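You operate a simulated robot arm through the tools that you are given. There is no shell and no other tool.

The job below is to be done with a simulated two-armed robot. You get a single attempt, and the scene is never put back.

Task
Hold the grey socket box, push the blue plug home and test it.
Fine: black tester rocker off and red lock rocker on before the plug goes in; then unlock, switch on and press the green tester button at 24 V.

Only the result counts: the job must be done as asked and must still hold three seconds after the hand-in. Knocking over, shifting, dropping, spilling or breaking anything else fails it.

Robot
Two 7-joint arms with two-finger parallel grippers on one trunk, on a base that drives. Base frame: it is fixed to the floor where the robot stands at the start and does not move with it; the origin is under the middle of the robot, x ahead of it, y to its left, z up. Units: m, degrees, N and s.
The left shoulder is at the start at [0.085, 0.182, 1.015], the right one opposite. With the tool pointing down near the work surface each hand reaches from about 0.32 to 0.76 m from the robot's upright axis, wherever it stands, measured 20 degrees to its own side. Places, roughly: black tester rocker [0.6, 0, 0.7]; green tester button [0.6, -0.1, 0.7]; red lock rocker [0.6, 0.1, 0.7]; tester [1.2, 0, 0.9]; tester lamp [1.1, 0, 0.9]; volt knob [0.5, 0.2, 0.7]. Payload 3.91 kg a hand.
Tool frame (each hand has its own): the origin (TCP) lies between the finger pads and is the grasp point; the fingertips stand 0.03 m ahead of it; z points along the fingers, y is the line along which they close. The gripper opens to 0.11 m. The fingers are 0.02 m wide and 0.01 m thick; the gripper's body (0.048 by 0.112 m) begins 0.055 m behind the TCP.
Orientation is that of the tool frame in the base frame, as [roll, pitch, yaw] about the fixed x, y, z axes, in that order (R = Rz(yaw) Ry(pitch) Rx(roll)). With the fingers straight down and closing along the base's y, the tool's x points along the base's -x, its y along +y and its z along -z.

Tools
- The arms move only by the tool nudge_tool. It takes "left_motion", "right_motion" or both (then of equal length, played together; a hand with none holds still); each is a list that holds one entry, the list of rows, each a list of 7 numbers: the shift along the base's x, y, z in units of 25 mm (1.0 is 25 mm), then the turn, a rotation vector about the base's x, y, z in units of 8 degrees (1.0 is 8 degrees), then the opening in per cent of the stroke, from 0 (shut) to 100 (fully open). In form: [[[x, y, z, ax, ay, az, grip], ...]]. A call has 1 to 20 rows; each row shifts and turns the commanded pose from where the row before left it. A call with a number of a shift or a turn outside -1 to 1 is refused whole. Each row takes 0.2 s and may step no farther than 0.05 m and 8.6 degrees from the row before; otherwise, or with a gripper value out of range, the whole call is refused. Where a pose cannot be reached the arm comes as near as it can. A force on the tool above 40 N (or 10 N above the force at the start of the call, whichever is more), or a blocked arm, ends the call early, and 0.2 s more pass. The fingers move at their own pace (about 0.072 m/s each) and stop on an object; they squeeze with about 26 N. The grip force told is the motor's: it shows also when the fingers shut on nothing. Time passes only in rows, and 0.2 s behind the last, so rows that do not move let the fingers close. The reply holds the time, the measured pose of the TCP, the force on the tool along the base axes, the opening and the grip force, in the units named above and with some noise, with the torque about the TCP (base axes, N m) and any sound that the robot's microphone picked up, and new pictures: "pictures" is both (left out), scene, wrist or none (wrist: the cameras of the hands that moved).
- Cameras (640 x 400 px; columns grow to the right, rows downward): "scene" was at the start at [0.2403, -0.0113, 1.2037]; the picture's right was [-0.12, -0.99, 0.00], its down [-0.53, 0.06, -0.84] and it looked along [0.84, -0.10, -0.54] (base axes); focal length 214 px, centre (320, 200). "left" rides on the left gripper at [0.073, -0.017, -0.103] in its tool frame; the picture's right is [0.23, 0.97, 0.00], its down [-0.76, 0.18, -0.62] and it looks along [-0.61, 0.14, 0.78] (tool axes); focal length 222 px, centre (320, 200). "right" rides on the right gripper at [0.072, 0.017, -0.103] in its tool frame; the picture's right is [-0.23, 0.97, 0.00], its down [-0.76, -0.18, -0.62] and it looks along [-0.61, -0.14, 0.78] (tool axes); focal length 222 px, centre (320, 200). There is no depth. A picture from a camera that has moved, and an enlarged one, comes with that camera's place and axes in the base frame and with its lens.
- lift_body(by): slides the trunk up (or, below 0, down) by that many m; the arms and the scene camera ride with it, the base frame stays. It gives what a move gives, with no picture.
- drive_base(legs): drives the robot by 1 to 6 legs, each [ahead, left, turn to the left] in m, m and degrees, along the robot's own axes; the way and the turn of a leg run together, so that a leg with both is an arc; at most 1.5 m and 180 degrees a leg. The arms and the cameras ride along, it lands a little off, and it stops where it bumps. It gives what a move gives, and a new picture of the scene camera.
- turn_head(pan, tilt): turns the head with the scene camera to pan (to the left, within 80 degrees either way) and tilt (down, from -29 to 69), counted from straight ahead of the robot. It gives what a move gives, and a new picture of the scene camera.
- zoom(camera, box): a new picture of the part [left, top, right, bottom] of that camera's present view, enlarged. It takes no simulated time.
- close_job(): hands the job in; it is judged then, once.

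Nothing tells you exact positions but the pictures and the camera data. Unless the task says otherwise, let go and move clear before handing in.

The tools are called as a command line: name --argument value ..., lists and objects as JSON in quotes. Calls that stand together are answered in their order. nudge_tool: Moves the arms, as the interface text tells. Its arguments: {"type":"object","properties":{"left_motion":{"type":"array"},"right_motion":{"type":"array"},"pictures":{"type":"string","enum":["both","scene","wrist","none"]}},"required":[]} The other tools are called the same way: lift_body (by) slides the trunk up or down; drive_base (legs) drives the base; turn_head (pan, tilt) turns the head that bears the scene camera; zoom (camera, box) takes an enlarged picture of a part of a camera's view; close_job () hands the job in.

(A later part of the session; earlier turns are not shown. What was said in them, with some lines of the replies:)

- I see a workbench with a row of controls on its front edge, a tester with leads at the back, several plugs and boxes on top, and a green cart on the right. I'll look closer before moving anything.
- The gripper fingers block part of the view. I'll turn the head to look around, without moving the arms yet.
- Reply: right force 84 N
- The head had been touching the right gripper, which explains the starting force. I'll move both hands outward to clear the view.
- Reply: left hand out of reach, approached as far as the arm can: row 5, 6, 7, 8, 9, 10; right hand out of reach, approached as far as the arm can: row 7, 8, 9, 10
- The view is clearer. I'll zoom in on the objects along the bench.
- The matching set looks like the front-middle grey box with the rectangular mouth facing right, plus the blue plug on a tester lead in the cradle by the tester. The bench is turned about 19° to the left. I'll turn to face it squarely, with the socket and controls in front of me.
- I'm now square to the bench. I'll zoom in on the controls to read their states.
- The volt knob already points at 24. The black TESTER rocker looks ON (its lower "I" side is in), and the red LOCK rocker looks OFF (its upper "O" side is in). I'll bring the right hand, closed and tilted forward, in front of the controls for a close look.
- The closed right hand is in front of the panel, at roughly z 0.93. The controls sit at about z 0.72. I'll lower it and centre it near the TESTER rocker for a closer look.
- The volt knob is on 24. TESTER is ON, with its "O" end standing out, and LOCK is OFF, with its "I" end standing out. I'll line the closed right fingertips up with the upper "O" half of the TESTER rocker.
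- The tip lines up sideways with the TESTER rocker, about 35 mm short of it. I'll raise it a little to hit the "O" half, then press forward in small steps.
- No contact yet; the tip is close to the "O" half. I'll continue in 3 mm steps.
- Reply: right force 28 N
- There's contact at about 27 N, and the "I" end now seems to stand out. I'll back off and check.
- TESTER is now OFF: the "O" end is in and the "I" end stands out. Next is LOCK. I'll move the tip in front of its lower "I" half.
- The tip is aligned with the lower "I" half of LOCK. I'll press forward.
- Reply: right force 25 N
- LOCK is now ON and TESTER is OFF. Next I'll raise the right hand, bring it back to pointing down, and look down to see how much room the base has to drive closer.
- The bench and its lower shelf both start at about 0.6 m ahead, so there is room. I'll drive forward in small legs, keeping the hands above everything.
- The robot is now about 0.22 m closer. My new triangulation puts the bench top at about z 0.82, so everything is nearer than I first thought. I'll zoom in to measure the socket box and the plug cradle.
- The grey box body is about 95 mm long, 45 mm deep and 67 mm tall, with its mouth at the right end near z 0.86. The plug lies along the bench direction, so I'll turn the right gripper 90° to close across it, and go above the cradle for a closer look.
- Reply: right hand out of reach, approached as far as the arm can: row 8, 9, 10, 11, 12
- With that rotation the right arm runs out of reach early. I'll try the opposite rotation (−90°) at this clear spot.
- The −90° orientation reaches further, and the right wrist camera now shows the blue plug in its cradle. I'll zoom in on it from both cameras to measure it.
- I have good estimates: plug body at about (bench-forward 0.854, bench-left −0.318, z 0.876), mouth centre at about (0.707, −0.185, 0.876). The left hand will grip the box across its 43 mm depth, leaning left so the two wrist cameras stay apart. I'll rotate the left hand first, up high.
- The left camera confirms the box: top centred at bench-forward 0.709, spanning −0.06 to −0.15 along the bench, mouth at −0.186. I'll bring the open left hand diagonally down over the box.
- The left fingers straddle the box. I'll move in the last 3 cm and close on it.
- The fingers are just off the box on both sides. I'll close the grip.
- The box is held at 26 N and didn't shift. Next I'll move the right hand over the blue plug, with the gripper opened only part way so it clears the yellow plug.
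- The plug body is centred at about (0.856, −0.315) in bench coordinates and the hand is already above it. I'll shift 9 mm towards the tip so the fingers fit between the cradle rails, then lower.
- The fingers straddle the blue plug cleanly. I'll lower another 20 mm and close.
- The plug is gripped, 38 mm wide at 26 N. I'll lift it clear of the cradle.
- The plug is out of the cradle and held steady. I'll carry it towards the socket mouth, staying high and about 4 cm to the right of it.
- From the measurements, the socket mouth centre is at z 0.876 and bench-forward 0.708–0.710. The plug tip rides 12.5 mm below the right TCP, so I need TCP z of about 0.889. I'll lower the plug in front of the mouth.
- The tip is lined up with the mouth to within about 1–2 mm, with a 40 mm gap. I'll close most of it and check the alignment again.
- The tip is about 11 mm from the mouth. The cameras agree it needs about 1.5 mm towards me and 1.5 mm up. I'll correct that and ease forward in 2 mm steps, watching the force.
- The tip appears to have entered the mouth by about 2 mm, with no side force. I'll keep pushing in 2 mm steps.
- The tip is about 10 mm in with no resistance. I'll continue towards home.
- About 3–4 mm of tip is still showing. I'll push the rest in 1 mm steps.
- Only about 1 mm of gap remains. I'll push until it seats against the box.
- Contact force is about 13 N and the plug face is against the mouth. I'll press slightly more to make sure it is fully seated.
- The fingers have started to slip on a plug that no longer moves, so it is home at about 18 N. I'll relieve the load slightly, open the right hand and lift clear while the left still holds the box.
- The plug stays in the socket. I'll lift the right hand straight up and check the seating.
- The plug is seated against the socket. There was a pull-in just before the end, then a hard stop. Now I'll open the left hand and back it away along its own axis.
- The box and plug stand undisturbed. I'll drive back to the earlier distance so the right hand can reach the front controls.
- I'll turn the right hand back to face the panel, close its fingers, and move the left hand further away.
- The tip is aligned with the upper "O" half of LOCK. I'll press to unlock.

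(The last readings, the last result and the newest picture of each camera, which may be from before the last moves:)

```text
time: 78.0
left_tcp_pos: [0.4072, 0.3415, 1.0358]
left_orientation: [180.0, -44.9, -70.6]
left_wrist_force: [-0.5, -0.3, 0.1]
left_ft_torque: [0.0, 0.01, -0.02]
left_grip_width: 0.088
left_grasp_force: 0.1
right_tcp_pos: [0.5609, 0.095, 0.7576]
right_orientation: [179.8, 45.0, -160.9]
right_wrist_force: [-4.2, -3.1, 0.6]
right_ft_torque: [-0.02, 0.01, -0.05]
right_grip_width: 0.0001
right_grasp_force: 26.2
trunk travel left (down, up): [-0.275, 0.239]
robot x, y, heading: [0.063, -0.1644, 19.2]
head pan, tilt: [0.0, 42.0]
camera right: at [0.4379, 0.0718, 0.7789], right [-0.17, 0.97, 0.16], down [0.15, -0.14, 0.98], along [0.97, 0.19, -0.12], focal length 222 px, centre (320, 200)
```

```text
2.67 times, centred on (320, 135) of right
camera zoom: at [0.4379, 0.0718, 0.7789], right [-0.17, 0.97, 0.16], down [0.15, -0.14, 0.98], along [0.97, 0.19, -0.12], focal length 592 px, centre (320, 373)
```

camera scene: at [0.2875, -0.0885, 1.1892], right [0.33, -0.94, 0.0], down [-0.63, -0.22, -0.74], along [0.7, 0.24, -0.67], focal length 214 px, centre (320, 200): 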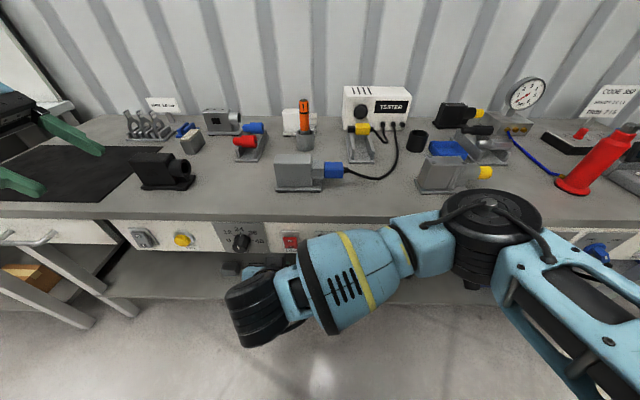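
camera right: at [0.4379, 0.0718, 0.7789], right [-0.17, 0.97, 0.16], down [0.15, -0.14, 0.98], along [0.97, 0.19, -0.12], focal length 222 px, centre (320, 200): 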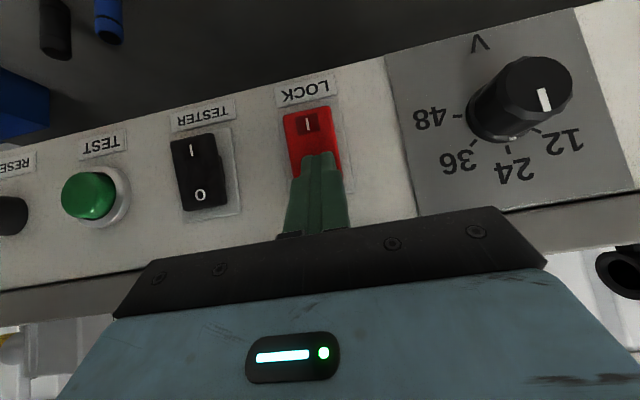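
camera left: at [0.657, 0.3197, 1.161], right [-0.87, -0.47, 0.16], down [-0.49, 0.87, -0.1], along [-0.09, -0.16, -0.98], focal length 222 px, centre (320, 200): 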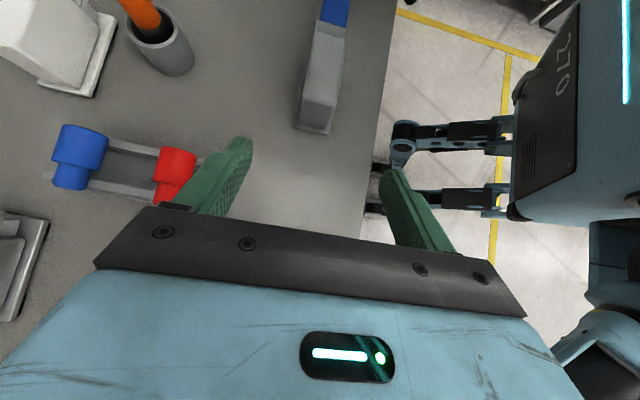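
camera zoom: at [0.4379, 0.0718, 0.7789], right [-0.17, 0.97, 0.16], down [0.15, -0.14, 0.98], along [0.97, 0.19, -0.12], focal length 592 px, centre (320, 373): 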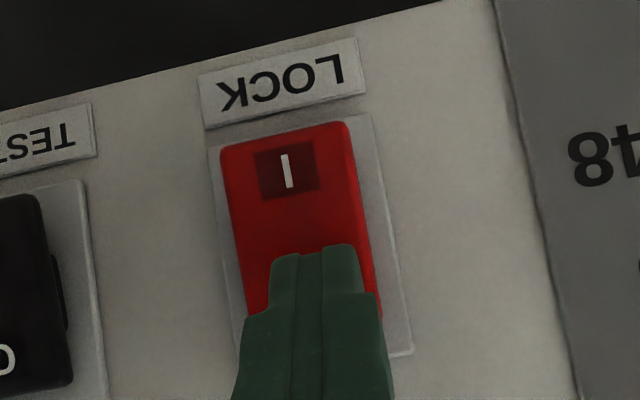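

nudge_tool --right_motion '[[[0.113, 0.039, 0, 0, 0, 0, 0], [0.057, 0.02, 0, 0, 0, 0, 0]]]' --pictures "none"

nudge_tool --right_motion '[[[-0.378, -0.131, 0, 0, 0, 0, 0], [-0.756, -0.262, 0, 0, 0, 0, 0], [-0.756, -0.262, -0.1, 0, 0, 0, 0], [-0.756, -0.262, -0.5, 0, 0, 0, 0], [0.304, -0.877, -0.5, 0, 0, 0, 0], [0.304, -0.877, -0.5, 0, 0, 0, 0]]]' --pictures "both"

zoom --camera "scene" --box '[270, 215, 390, 265]'

zoom --camera "right" --box '[200, 60, 440, 210]'

```text
time: 78.6
left_tcp_pos: [0.4041, 0.3389, 1.0363]
left_orientation: [-179.9, -44.9, -70.7]
left_wrist_force: [0.8, 0.0, 0.5]
left_ft_torque: [-0.01, -0.01, 0.02]
left_grip_width: 0.0882
left_grasp_force: 0.0
right_tcp_pos: [0.5626, 0.0961, 0.7575]
right_orientation: [179.8, 44.8, -160.8]
right_wrist_force: [-27.0, -18.3, 3.5]
right_ft_torque: [-0.1, 0.3, -0.28]
right_grip_width: 0.0
right_grasp_force: 26.1
trunk travel left (down, up): [-0.275, 0.239]
robot x, y, heading: [0.0675, -0.1667, 18.9]
head pan, tilt: [0.0, 42.0]
```

```text
time: 80.0
left_tcp_pos: [0.4083, 0.3405, 1.0348]
left_orientation: [179.9, -44.9, -70.6]
left_wrist_force: [-0.7, 0.8, 0.0]
left_ft_torque: [0.02, -0.02, 0.0]
left_grip_width: 0.0879
left_grasp_force: 0.1
right_tcp_pos: [0.5156, 0.0287, 0.7181]
right_orientation: [179.7, 45.1, -161.0]
right_wrist_force: [0.2, -0.1, 1.4]
right_ft_torque: [0.0, 0.0, 0.0]
right_grip_width: 0.0
right_grasp_force: 26.3
trunk travel left (down, up): [-0.275, 0.239]
robot x, y, heading: [0.0631, -0.1614, 19.3]
head pan, tilt: [0.0, 42.0]
camera scene: at [0.2877, -0.0892, 1.1892], right [0.33, -0.94, 0.0], down [-0.63, -0.22, -0.74], along [0.7, 0.24, -0.67], focal length 214 px, centre (320, 200)
camera right: at [0.3924, 0.0059, 0.7391], right [-0.17, 0.97, 0.16], down [0.15, -0.14, 0.98], along [0.97, 0.19, -0.12], focal length 222 px, centre (320, 200)
```

scene: 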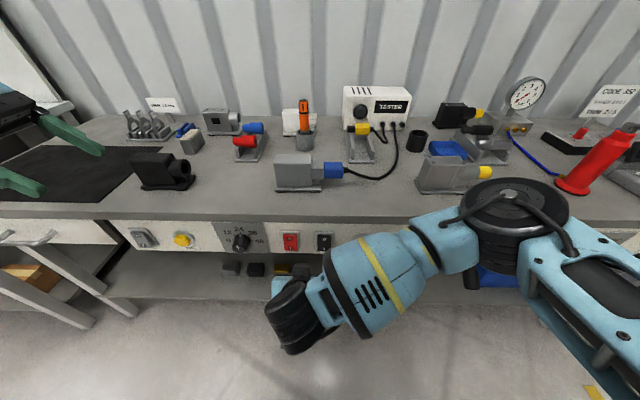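
right: 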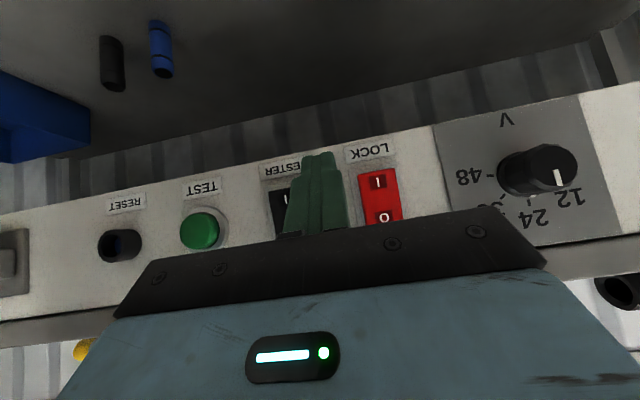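

```text
5.33 times, centred on (330, 240) of scene
camera zoom: at [0.2877, -0.0892, 1.1892], right [0.33, -0.94, 0.0], down [-0.63, -0.22, -0.74], along [0.7, 0.24, -0.67], focal length 1144 px, centre (267, -13)
```

zoom: 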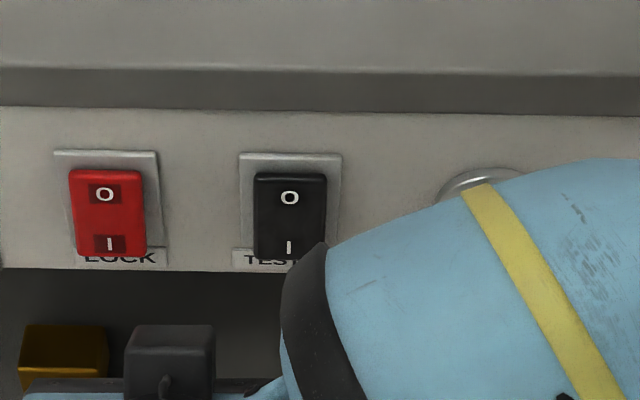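

```text
2.67 times, centred on (320, 135) of right
camera zoom: at [0.3924, 0.0059, 0.7391], right [-0.17, 0.97, 0.16], down [0.15, -0.14, 0.98], along [0.97, 0.19, -0.12], focal length 592 px, centre (320, 373)
```

zoom: 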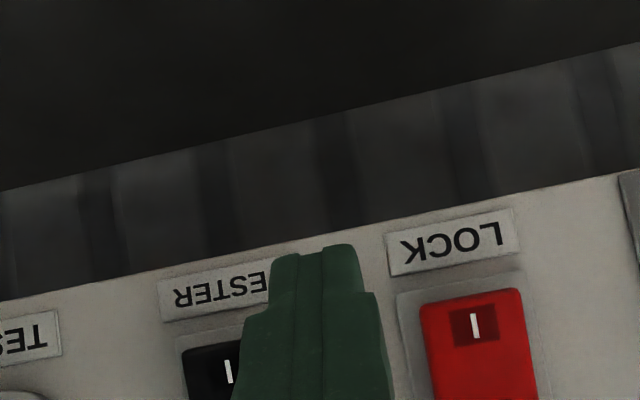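

LOCK is now OFF (unlocked) and TESTER is still OFF. Next I'll press the lower "I" half of TESTER to switch it on.

nudge_tool --right_motion '[[[0.284, -0.82, 0, 0, 0, 0, 0], [0.284, -0.82, 0, 0, 0, 0, 0], [0.378, 0.131, 0, 0, 0, 0, 0], [0.378, 0.131, 0, 0, 0, 0, 0], [0.378, 0.131, 0, 0, 0, 0, 0], [0.378, 0.131, 0, 0, 0, 0, 0]]]' --pictures "wrist"

zoom --camera "right" --box '[200, 60, 440, 210]'

```text
time: 81.4
left_tcp_pos: [0.4069, 0.3418, 1.0354]
left_orientation: [179.9, -44.9, -70.6]
left_wrist_force: [-0.8, 0.8, 0.4]
left_ft_torque: [0.0, -0.03, 0.01]
left_grip_width: 0.088
left_grasp_force: 0.0
right_tcp_pos: [0.5669, 0.0019, 0.7178]
right_orientation: [-180.0, 45.1, -160.9]
right_wrist_force: [-0.4, 0.0, 0.1]
right_ft_torque: [0.02, 0.04, -0.02]
right_grip_width: 0.0001
right_grasp_force: 26.2
trunk travel left (down, up): [-0.275, 0.239]
robot x, y, heading: [0.0695, -0.1647, 19.1]
head pan, tilt: [0.0, 42.0]
camera right: at [0.4442, -0.0217, 0.7385], right [-0.17, 0.97, 0.16], down [0.15, -0.14, 0.98], along [0.97, 0.19, -0.12], focal length 222 px, centre (320, 200)
```

right: 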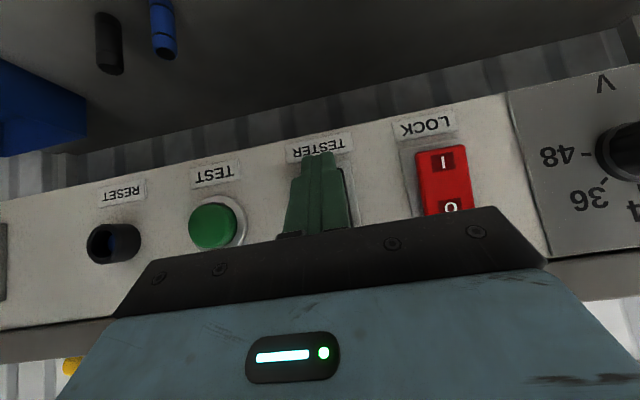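

```text
2.67 times, centred on (320, 135) of right
camera zoom: at [0.4442, -0.0217, 0.7385], right [-0.17, 0.97, 0.16], down [0.15, -0.14, 0.98], along [0.97, 0.19, -0.12], focal length 592 px, centre (320, 373)
```

zoom: 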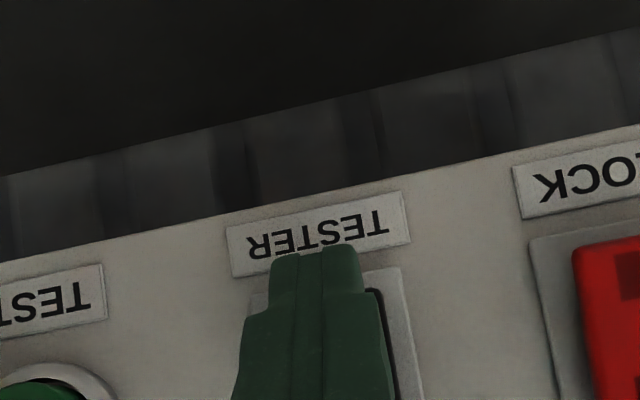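

nudge_tool --right_motion '[[[0.189, 0.0654, 0.08, 0, 0, 0, 0], [0.189, 0.0654, 0, 0, 0, 0, 0], [0.189, 0.0654, 0, 0, 0, 0, 0], [0.113, 0.039, 0, 0, 0, 0, 0], [0.113, 0.039, 0, 0, 0, 0, 0], [0.113, 0.039, 0, 0, 0, 0, 0], [0.113, 0.039, 0, 0, 0, 0, 0]]]' --pictures "wrist"

zoom --camera "right" --box '[200, 60, 440, 210]'

```text
time: 83.0
left_tcp_pos: [0.4046, 0.3402, 1.0363]
left_orientation: [180.0, -44.9, -70.7]
left_wrist_force: [0.8, 0.0, -0.1]
left_ft_torque: [0.0, 0.01, 0.01]
left_grip_width: 0.0884
left_grasp_force: 0.0
right_tcp_pos: [0.5882, 0.0108, 0.7192]
right_orientation: [179.9, 44.8, -160.9]
right_wrist_force: [-21.9, -10.8, 1.8]
right_ft_torque: [-0.11, 0.29, -0.12]
right_grip_width: 0.0
right_grasp_force: 25.8
trunk travel left (down, up): [-0.275, 0.239]
robot x, y, heading: [0.0633, -0.166, 19.2]
head pan, tilt: [0.0, 42.0]
camera right: at [0.4651, -0.0134, 0.7408], right [-0.17, 0.97, 0.16], down [0.15, -0.14, 0.98], along [0.97, 0.19, -0.13], focal length 222 px, centre (320, 200)
```

right: 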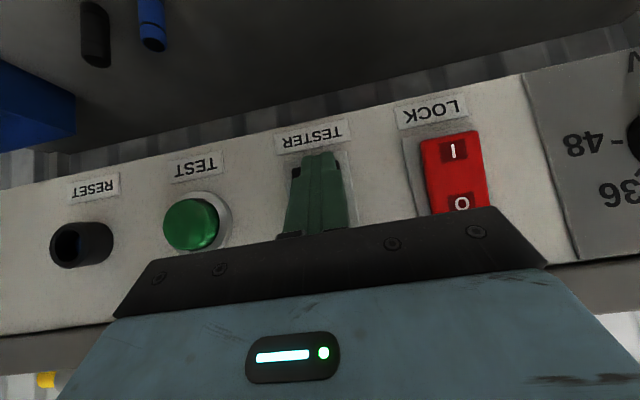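

```text
2.67 times, centred on (320, 135) of right
camera zoom: at [0.4651, -0.0134, 0.7408], right [-0.17, 0.97, 0.16], down [0.15, -0.14, 0.98], along [0.97, 0.19, -0.13], focal length 592 px, centre (320, 373)
```

zoom: 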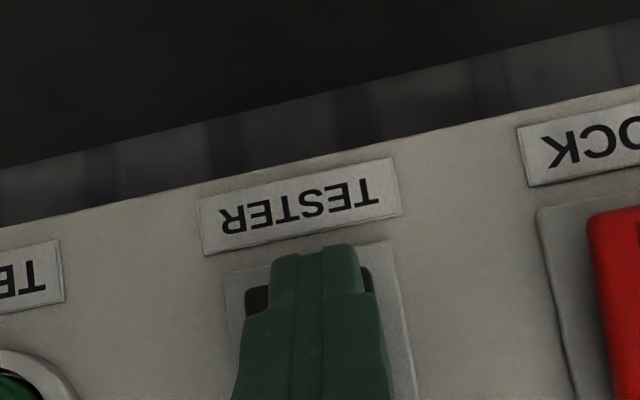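

nudge_tool --right_motion '[[[-0.378, -0.131, 0, 0, 0, 0, 0], [-0.756, -0.262, 0, 0, 0, 0, 0], [-0.756, -0.262, 0, 0, 0, 0, 0], [-0.3, -0.104, -0.5, 0, 0, 0, 0], [0.304, -0.877, -0.3, 0, 0, 0, 0], [0.304, -0.877, 0, 0, 0, 0, 0], [0.304, -0.877, 0, 0, 0, 0, 0], [0.304, -0.877, 0, 0, 0, 0, 0]]]' --pictures "both"

zoom --camera "scene" --box '[270, 215, 390, 265]'

zoom --camera "right" --box '[200, 60, 520, 240]'

zoom --camera "scene" --box '[330, 75, 430, 160]'

```text
time: 84.8
left_tcp_pos: [0.4061, 0.341, 1.0363]
left_orientation: [179.9, -45.0, -70.7]
left_wrist_force: [-0.2, -0.4, -0.9]
left_ft_torque: [0.02, 0.03, -0.03]
left_grip_width: 0.0877
left_grasp_force: 0.2
right_tcp_pos: [0.5684, -0.0972, 0.6985]
right_orientation: [179.9, 45.1, -160.8]
right_wrist_force: [-0.2, -0.3, -0.1]
right_ft_torque: [-0.03, -0.01, 0.0]
right_grip_width: 0.0
right_grasp_force: 25.3
trunk travel left (down, up): [-0.275, 0.239]
robot x, y, heading: [0.0619, -0.1662, 19.1]
head pan, tilt: [0.0, 42.0]
camera scene: at [0.2876, -0.0893, 1.1892], right [0.33, -0.94, 0.0], down [-0.63, -0.22, -0.74], along [0.7, 0.25, -0.67], focal length 214 px, centre (320, 200)
camera right: at [0.4449, -0.1199, 0.721], right [-0.17, 0.97, 0.16], down [0.15, -0.14, 0.98], along [0.97, 0.19, -0.12], focal length 222 px, centre (320, 200)
```

scene: 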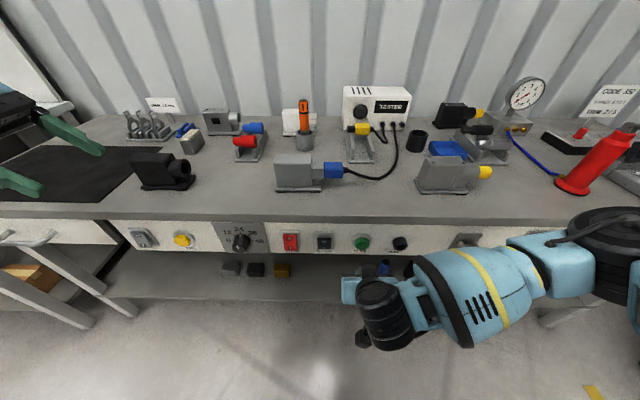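
right: 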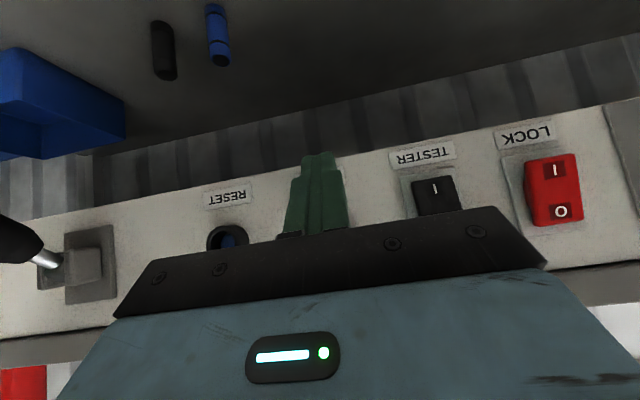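

```text
5.33 times, centred on (330, 240) of scene
camera zoom: at [0.2876, -0.0893, 1.1892], right [0.33, -0.94, 0.0], down [-0.63, -0.22, -0.74], along [0.7, 0.25, -0.67], focal length 1144 px, centre (267, -13)
```

zoom: 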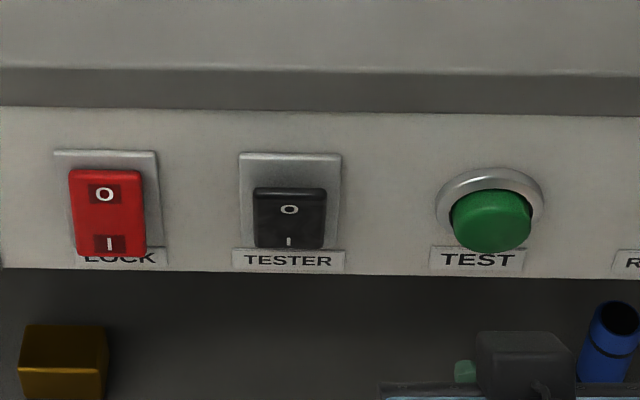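

```text
2.00 times, centred on (360, 150) of right
camera zoom: at [0.4449, -0.1199, 0.721], right [-0.17, 0.97, 0.16], down [0.15, -0.14, 0.98], along [0.97, 0.19, -0.12], focal length 444 px, centre (240, 300)
```

zoom: 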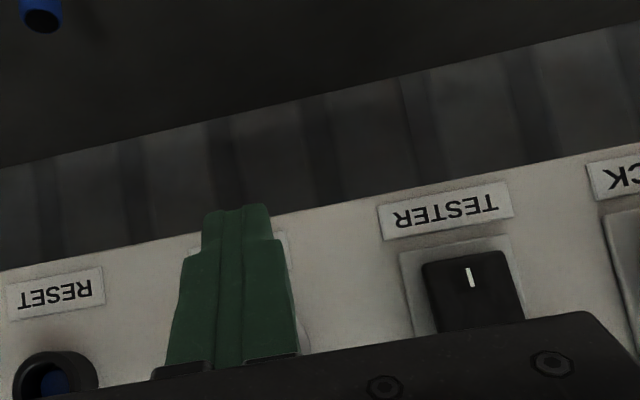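

```text
4.71 times, centred on (380, 118) of scene
camera zoom: at [0.2876, -0.0893, 1.1892], right [0.33, -0.94, 0.0], down [-0.63, -0.22, -0.74], along [0.7, 0.25, -0.67], focal length 1009 px, centre (38, 588)
```

zoom: 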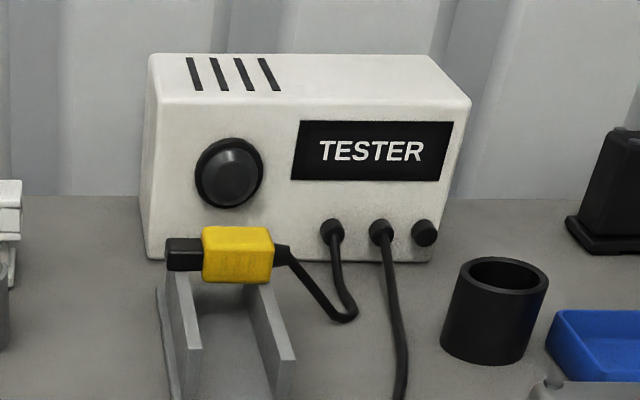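

TESTER is ON and LOCK is OFF, and the tester lamp is still dark. I'll check the volt knob and the plug once more before pressing TEST.

zoom --camera "scene" --box '[205, 215, 275, 260]'

zoom --camera "scene" --box '[265, 140, 365, 200]'

```text
8.89 times, centred on (240, 238) of scene
camera zoom: at [0.2876, -0.0893, 1.1892], right [0.33, -0.94, 0.0], down [-0.63, -0.22, -0.74], along [0.7, 0.25, -0.67], focal length 1906 px, centre (1031, -133)
```

zoom: 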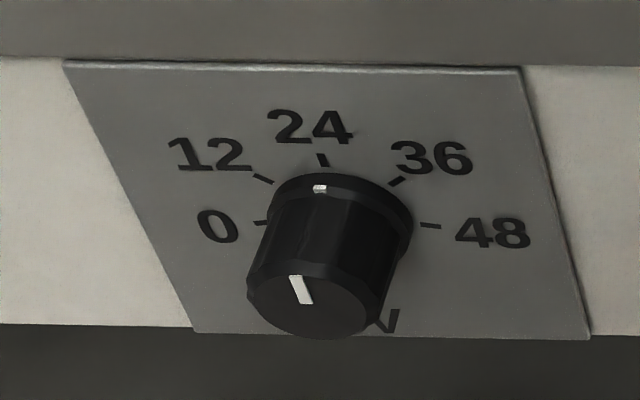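

```text
6.40 times, centred on (315, 170) of scene
camera zoom: at [0.2876, -0.0893, 1.1892], right [0.33, -0.94, 0.0], down [-0.63, -0.22, -0.74], along [0.7, 0.25, -0.67], focal length 1373 px, centre (352, 392)
```

zoom: 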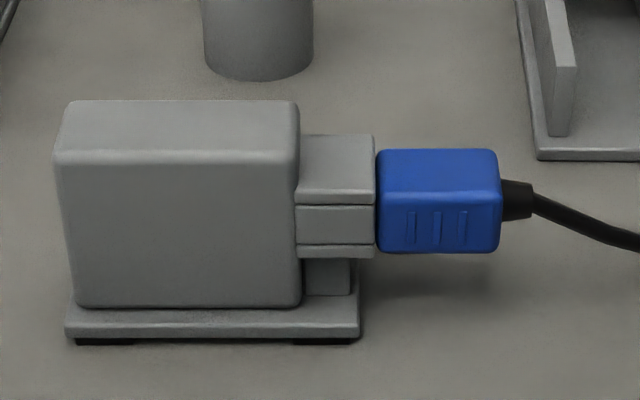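

The knob is on 24 V, the plug is home, LOCK is off and TESTER is on. I'll align with the green TEST button.

nudge_tool --right_motion '[[[0.0525, -0.151, 0.73, 0, 0, 0, 0], [0.0525, -0.151, 0.73, 0, 0, 0, 0], [0.378, 0.131, 0, 0, 0, 0, 0], [0.378, 0.131, 0, 0, 0, 0, 0]]]' --pictures "wrist"

zoom --camera "right" --box '[200, 60, 440, 210]'

```text
time: 85.8
left_tcp_pos: [0.4055, 0.3419, 1.0355]
left_orientation: [179.8, -44.9, -70.6]
left_wrist_force: [-0.2, -0.4, 0.2]
left_ft_torque: [-0.01, 0.0, 0.0]
left_grip_width: 0.0881
left_grasp_force: 0.0
right_tcp_pos: [0.5886, -0.097, 0.7361]
right_orientation: [179.9, 45.2, -161.0]
right_wrist_force: [0.6, 0.5, -0.1]
right_ft_torque: [-0.01, -0.02, -0.02]
right_grip_width: 0.0
right_grasp_force: 25.5
trunk travel left (down, up): [-0.275, 0.239]
robot x, y, heading: [0.066, -0.1675, 19.5]
head pan, tilt: [0.0, 42.0]
camera right: at [0.466, -0.1202, 0.7576], right [-0.17, 0.97, 0.16], down [0.15, -0.14, 0.98], along [0.97, 0.19, -0.12], focal length 222 px, centre (320, 200)
```

right: 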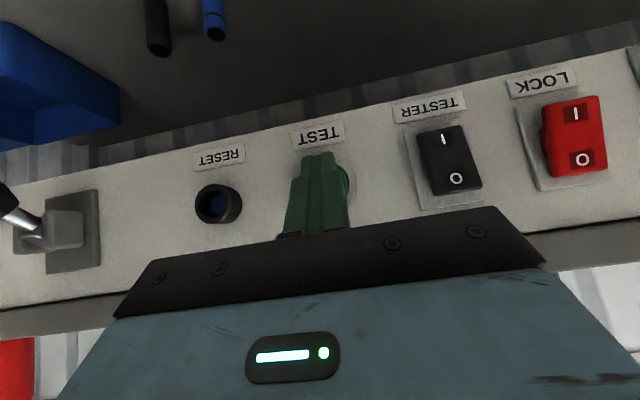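

```text
2.67 times, centred on (320, 135) of right
camera zoom: at [0.466, -0.1202, 0.7576], right [-0.17, 0.97, 0.16], down [0.15, -0.14, 0.98], along [0.97, 0.19, -0.12], focal length 592 px, centre (320, 373)
```

zoom: 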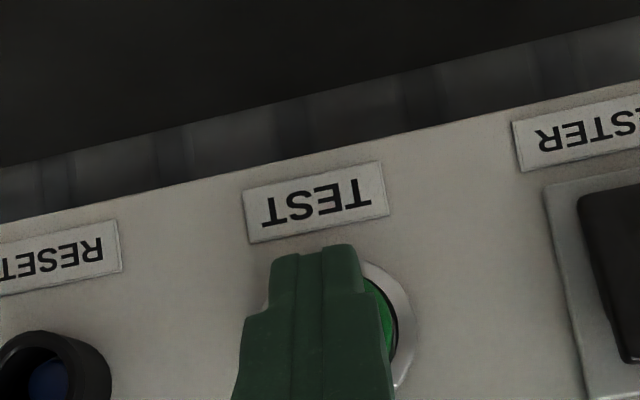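

The tip is aligned with the TEST button. I'll press it.

nudge_tool --right_motion '[[[0.189, 0.0654, 0, 0, 0, 0, 0], [0.189, 0.0654, 0, 0, 0, 0, 0], [0.189, 0.0654, 0, 0, 0, 0, 0], [0.189, 0.0654, 0, 0, 0, 0, 0], [0.113, 0.039, 0, 0, 0, 0, 0], [0.113, 0.039, 0, 0, 0, 0, 0], [0.113, 0.039, 0, 0, 0, 0, 0], [0.113, 0.039, 0, 0, 0, 0, 0]]]' --pictures "both"

zoom --camera "scene" --box '[330, 75, 430, 160]'

zoom --camera "right" --box '[200, 60, 440, 210]'

```text
time: 87.6
left_tcp_pos: [0.4055, 0.3406, 1.0354]
left_orientation: [179.9, -44.8, -70.6]
left_wrist_force: [0.2, -0.1, -0.1]
left_ft_torque: [0.01, -0.01, -0.02]
left_grip_width: 0.0881
left_grasp_force: 0.1
right_tcp_pos: [0.6179, -0.088, 0.735]
right_orientation: [-180.0, 45.0, -160.9]
right_wrist_force: [-9.4, -6.4, 1.5]
right_ft_torque: [-0.15, 0.13, -0.04]
right_grip_width: 0.0001
right_grasp_force: 26.5
trunk travel left (down, up): [-0.275, 0.239]
robot x, y, heading: [0.0613, -0.1701, 19.1]
head pan, tilt: [0.0, 42.0]
heard: click
camera scene: at [0.2865, -0.0895, 1.1894], right [0.33, -0.94, 0.0], down [-0.63, -0.22, -0.74], along [0.7, 0.25, -0.67], focal length 214 px, centre (320, 200)
camera right: at [0.4944, -0.1107, 0.7572], right [-0.17, 0.97, 0.16], down [0.15, -0.14, 0.98], along [0.97, 0.19, -0.12], focal length 222 px, centre (320, 200)
```

scene: 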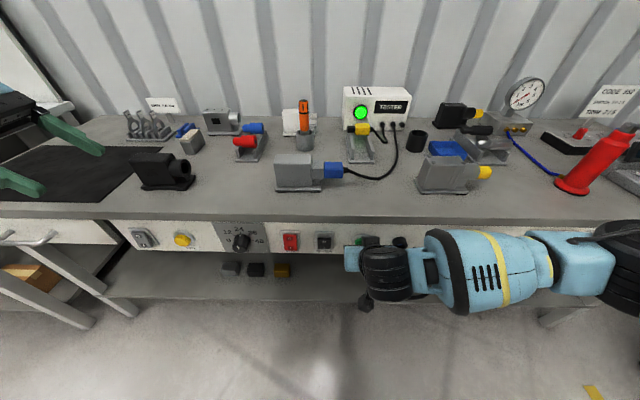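
right: 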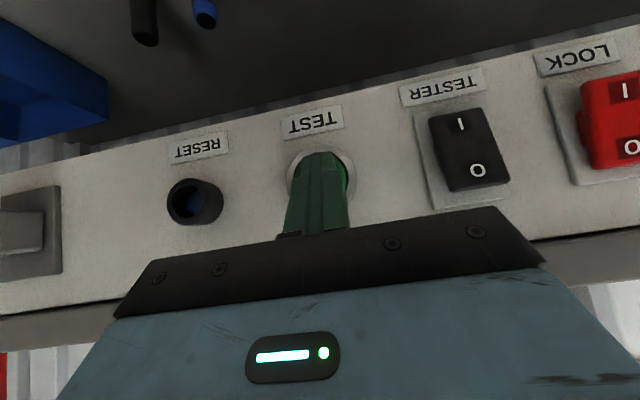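

```text
4.71 times, centred on (380, 118) of scene
camera zoom: at [0.2865, -0.0895, 1.1894], right [0.33, -0.94, 0.0], down [-0.63, -0.22, -0.74], along [0.7, 0.25, -0.67], focal length 1009 px, centre (38, 588)
```

zoom: 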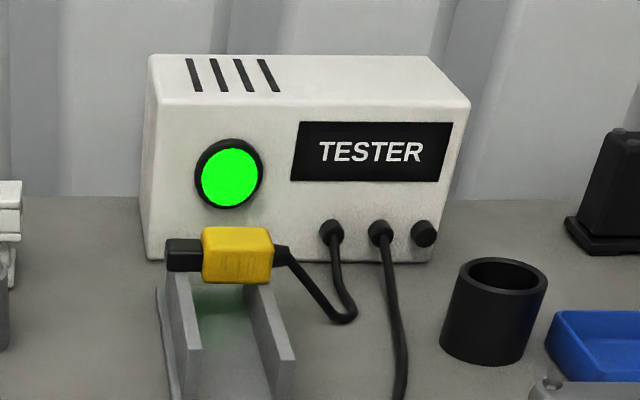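

```text
2.67 times, centred on (320, 135) of right
camera zoom: at [0.4944, -0.1107, 0.7572], right [-0.17, 0.97, 0.16], down [0.15, -0.14, 0.98], along [0.97, 0.19, -0.12], focal length 592 px, centre (320, 373)
```

zoom: 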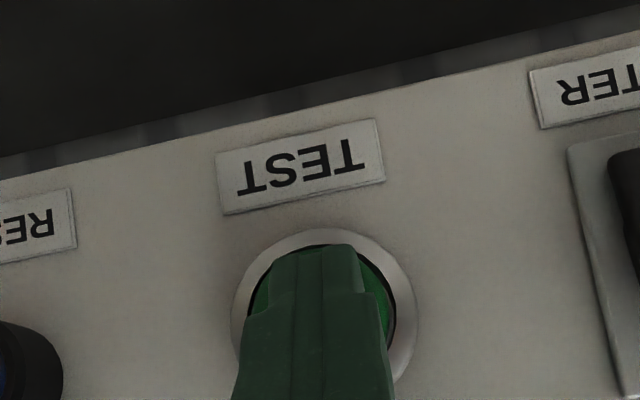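

I heard a click and the tester lamp is lit green. I'll back off the button, move clear, and check that it holds.

nudge_tool --right_motion '[[[-0.378, -0.131, 0, 0, 0, 0, 0], [-0.756, -0.262, 0, 0, 0, 0, 0], [-0.756, -0.262, 0, 0, 0, 0, 0], [-0.756, -0.262, 0, 0, 0, 0, 0], [-0.756, -0.262, 0, 0, 0, 0, 0], [0, 0, 1, 0, 0, 0, 0], [0, 0, 1, 0, 0, 0, 0], [0, 0, 1, 0, 0, 0, 0], [0, 0, 1, 0, 0, 0, 0], [0, 0, 1, 0, 0, 0, 0], [0, 0, 1, 0, 0, 0, 0], [0, 0, 1, 0, 0, 0, 0], [0, 0, 1, 0, 0, 0, 0]]]' --pictures "scene"

zoom --camera "scene" --box '[265, 75, 425, 195]'

zoom --camera "scene" --box '[205, 205, 405, 275]'

```text
time: 90.4
left_tcp_pos: [0.4068, 0.3411, 1.0357]
left_orientation: [179.9, -44.9, -70.6]
left_wrist_force: [0.9, 0.2, 1.2]
left_ft_torque: [-0.02, -0.01, -0.01]
left_grip_width: 0.0878
left_grasp_force: 0.0
right_tcp_pos: [0.5339, -0.1171, 0.9349]
right_orientation: [-180.0, 45.2, -161.0]
right_wrist_force: [0.3, -0.7, -0.3]
right_ft_torque: [-0.01, -0.01, -0.03]
right_grip_width: 0.0
right_grasp_force: 26.1
trunk travel left (down, up): [-0.275, 0.239]
robot x, y, heading: [0.0641, -0.1668, 19.4]
head pan, tilt: [0.0, 42.0]
camera scene: at [0.2874, -0.0888, 1.1892], right [0.33, -0.94, 0.0], down [-0.63, -0.22, -0.74], along [0.7, 0.24, -0.67], focal length 214 px, centre (320, 200)
```

scene: 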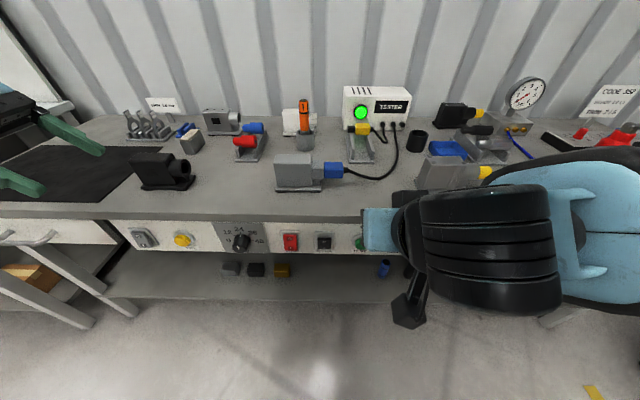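

```text
3.33 times, centred on (345, 135) of scene
camera zoom: at [0.2874, -0.0888, 1.1892], right [0.33, -0.94, 0.0], down [-0.63, -0.22, -0.74], along [0.7, 0.24, -0.67], focal length 715 px, centre (237, 417)
```

zoom: 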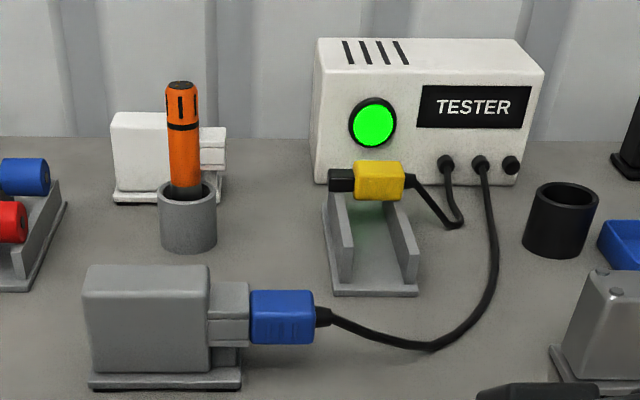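

```text
3.20 times, centred on (305, 240) of scene
camera zoom: at [0.2874, -0.0888, 1.1892], right [0.33, -0.94, 0.0], down [-0.63, -0.22, -0.74], along [0.7, 0.24, -0.67], focal length 686 px, centre (368, 72)
```

zoom: 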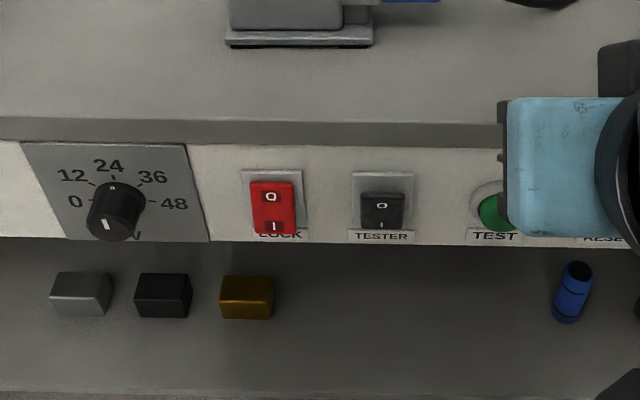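

The lamp stays green. The blue plug is home in the grey socket box, LOCK is off, TESTER is on, and the knob is at 24 V. Both hands are clear and nothing else has moved, so I'm handing in.

close_job

```text
The job is handed in.
```

The blue plug is home in the grey socket box, and the tester lamp came on green at 24 V. It stayed lit after I took my hand off the TEST button.

- **Before plugging in:** I switched the black TESTER rocker off and the red LOCK rocker on.
- **Plugging in:** The left hand held the box while the right pushed the plug in against a hard stop at about 18 N. A gap of under 1 mm still shows between the plug body and the socket. It stayed under push, so I take it as fully seated.
- **Testing:** I switched LOCK off and TESTER on, then pressed the green TEST button. I heard a click as I pressed. The volt knob already pointed at 24 V, so I left it alone.

I saw nothing else on the bench move or get knocked over. Both hands were empty and clear when I handed in. I haven't seen the official result, only that the job was accepted.
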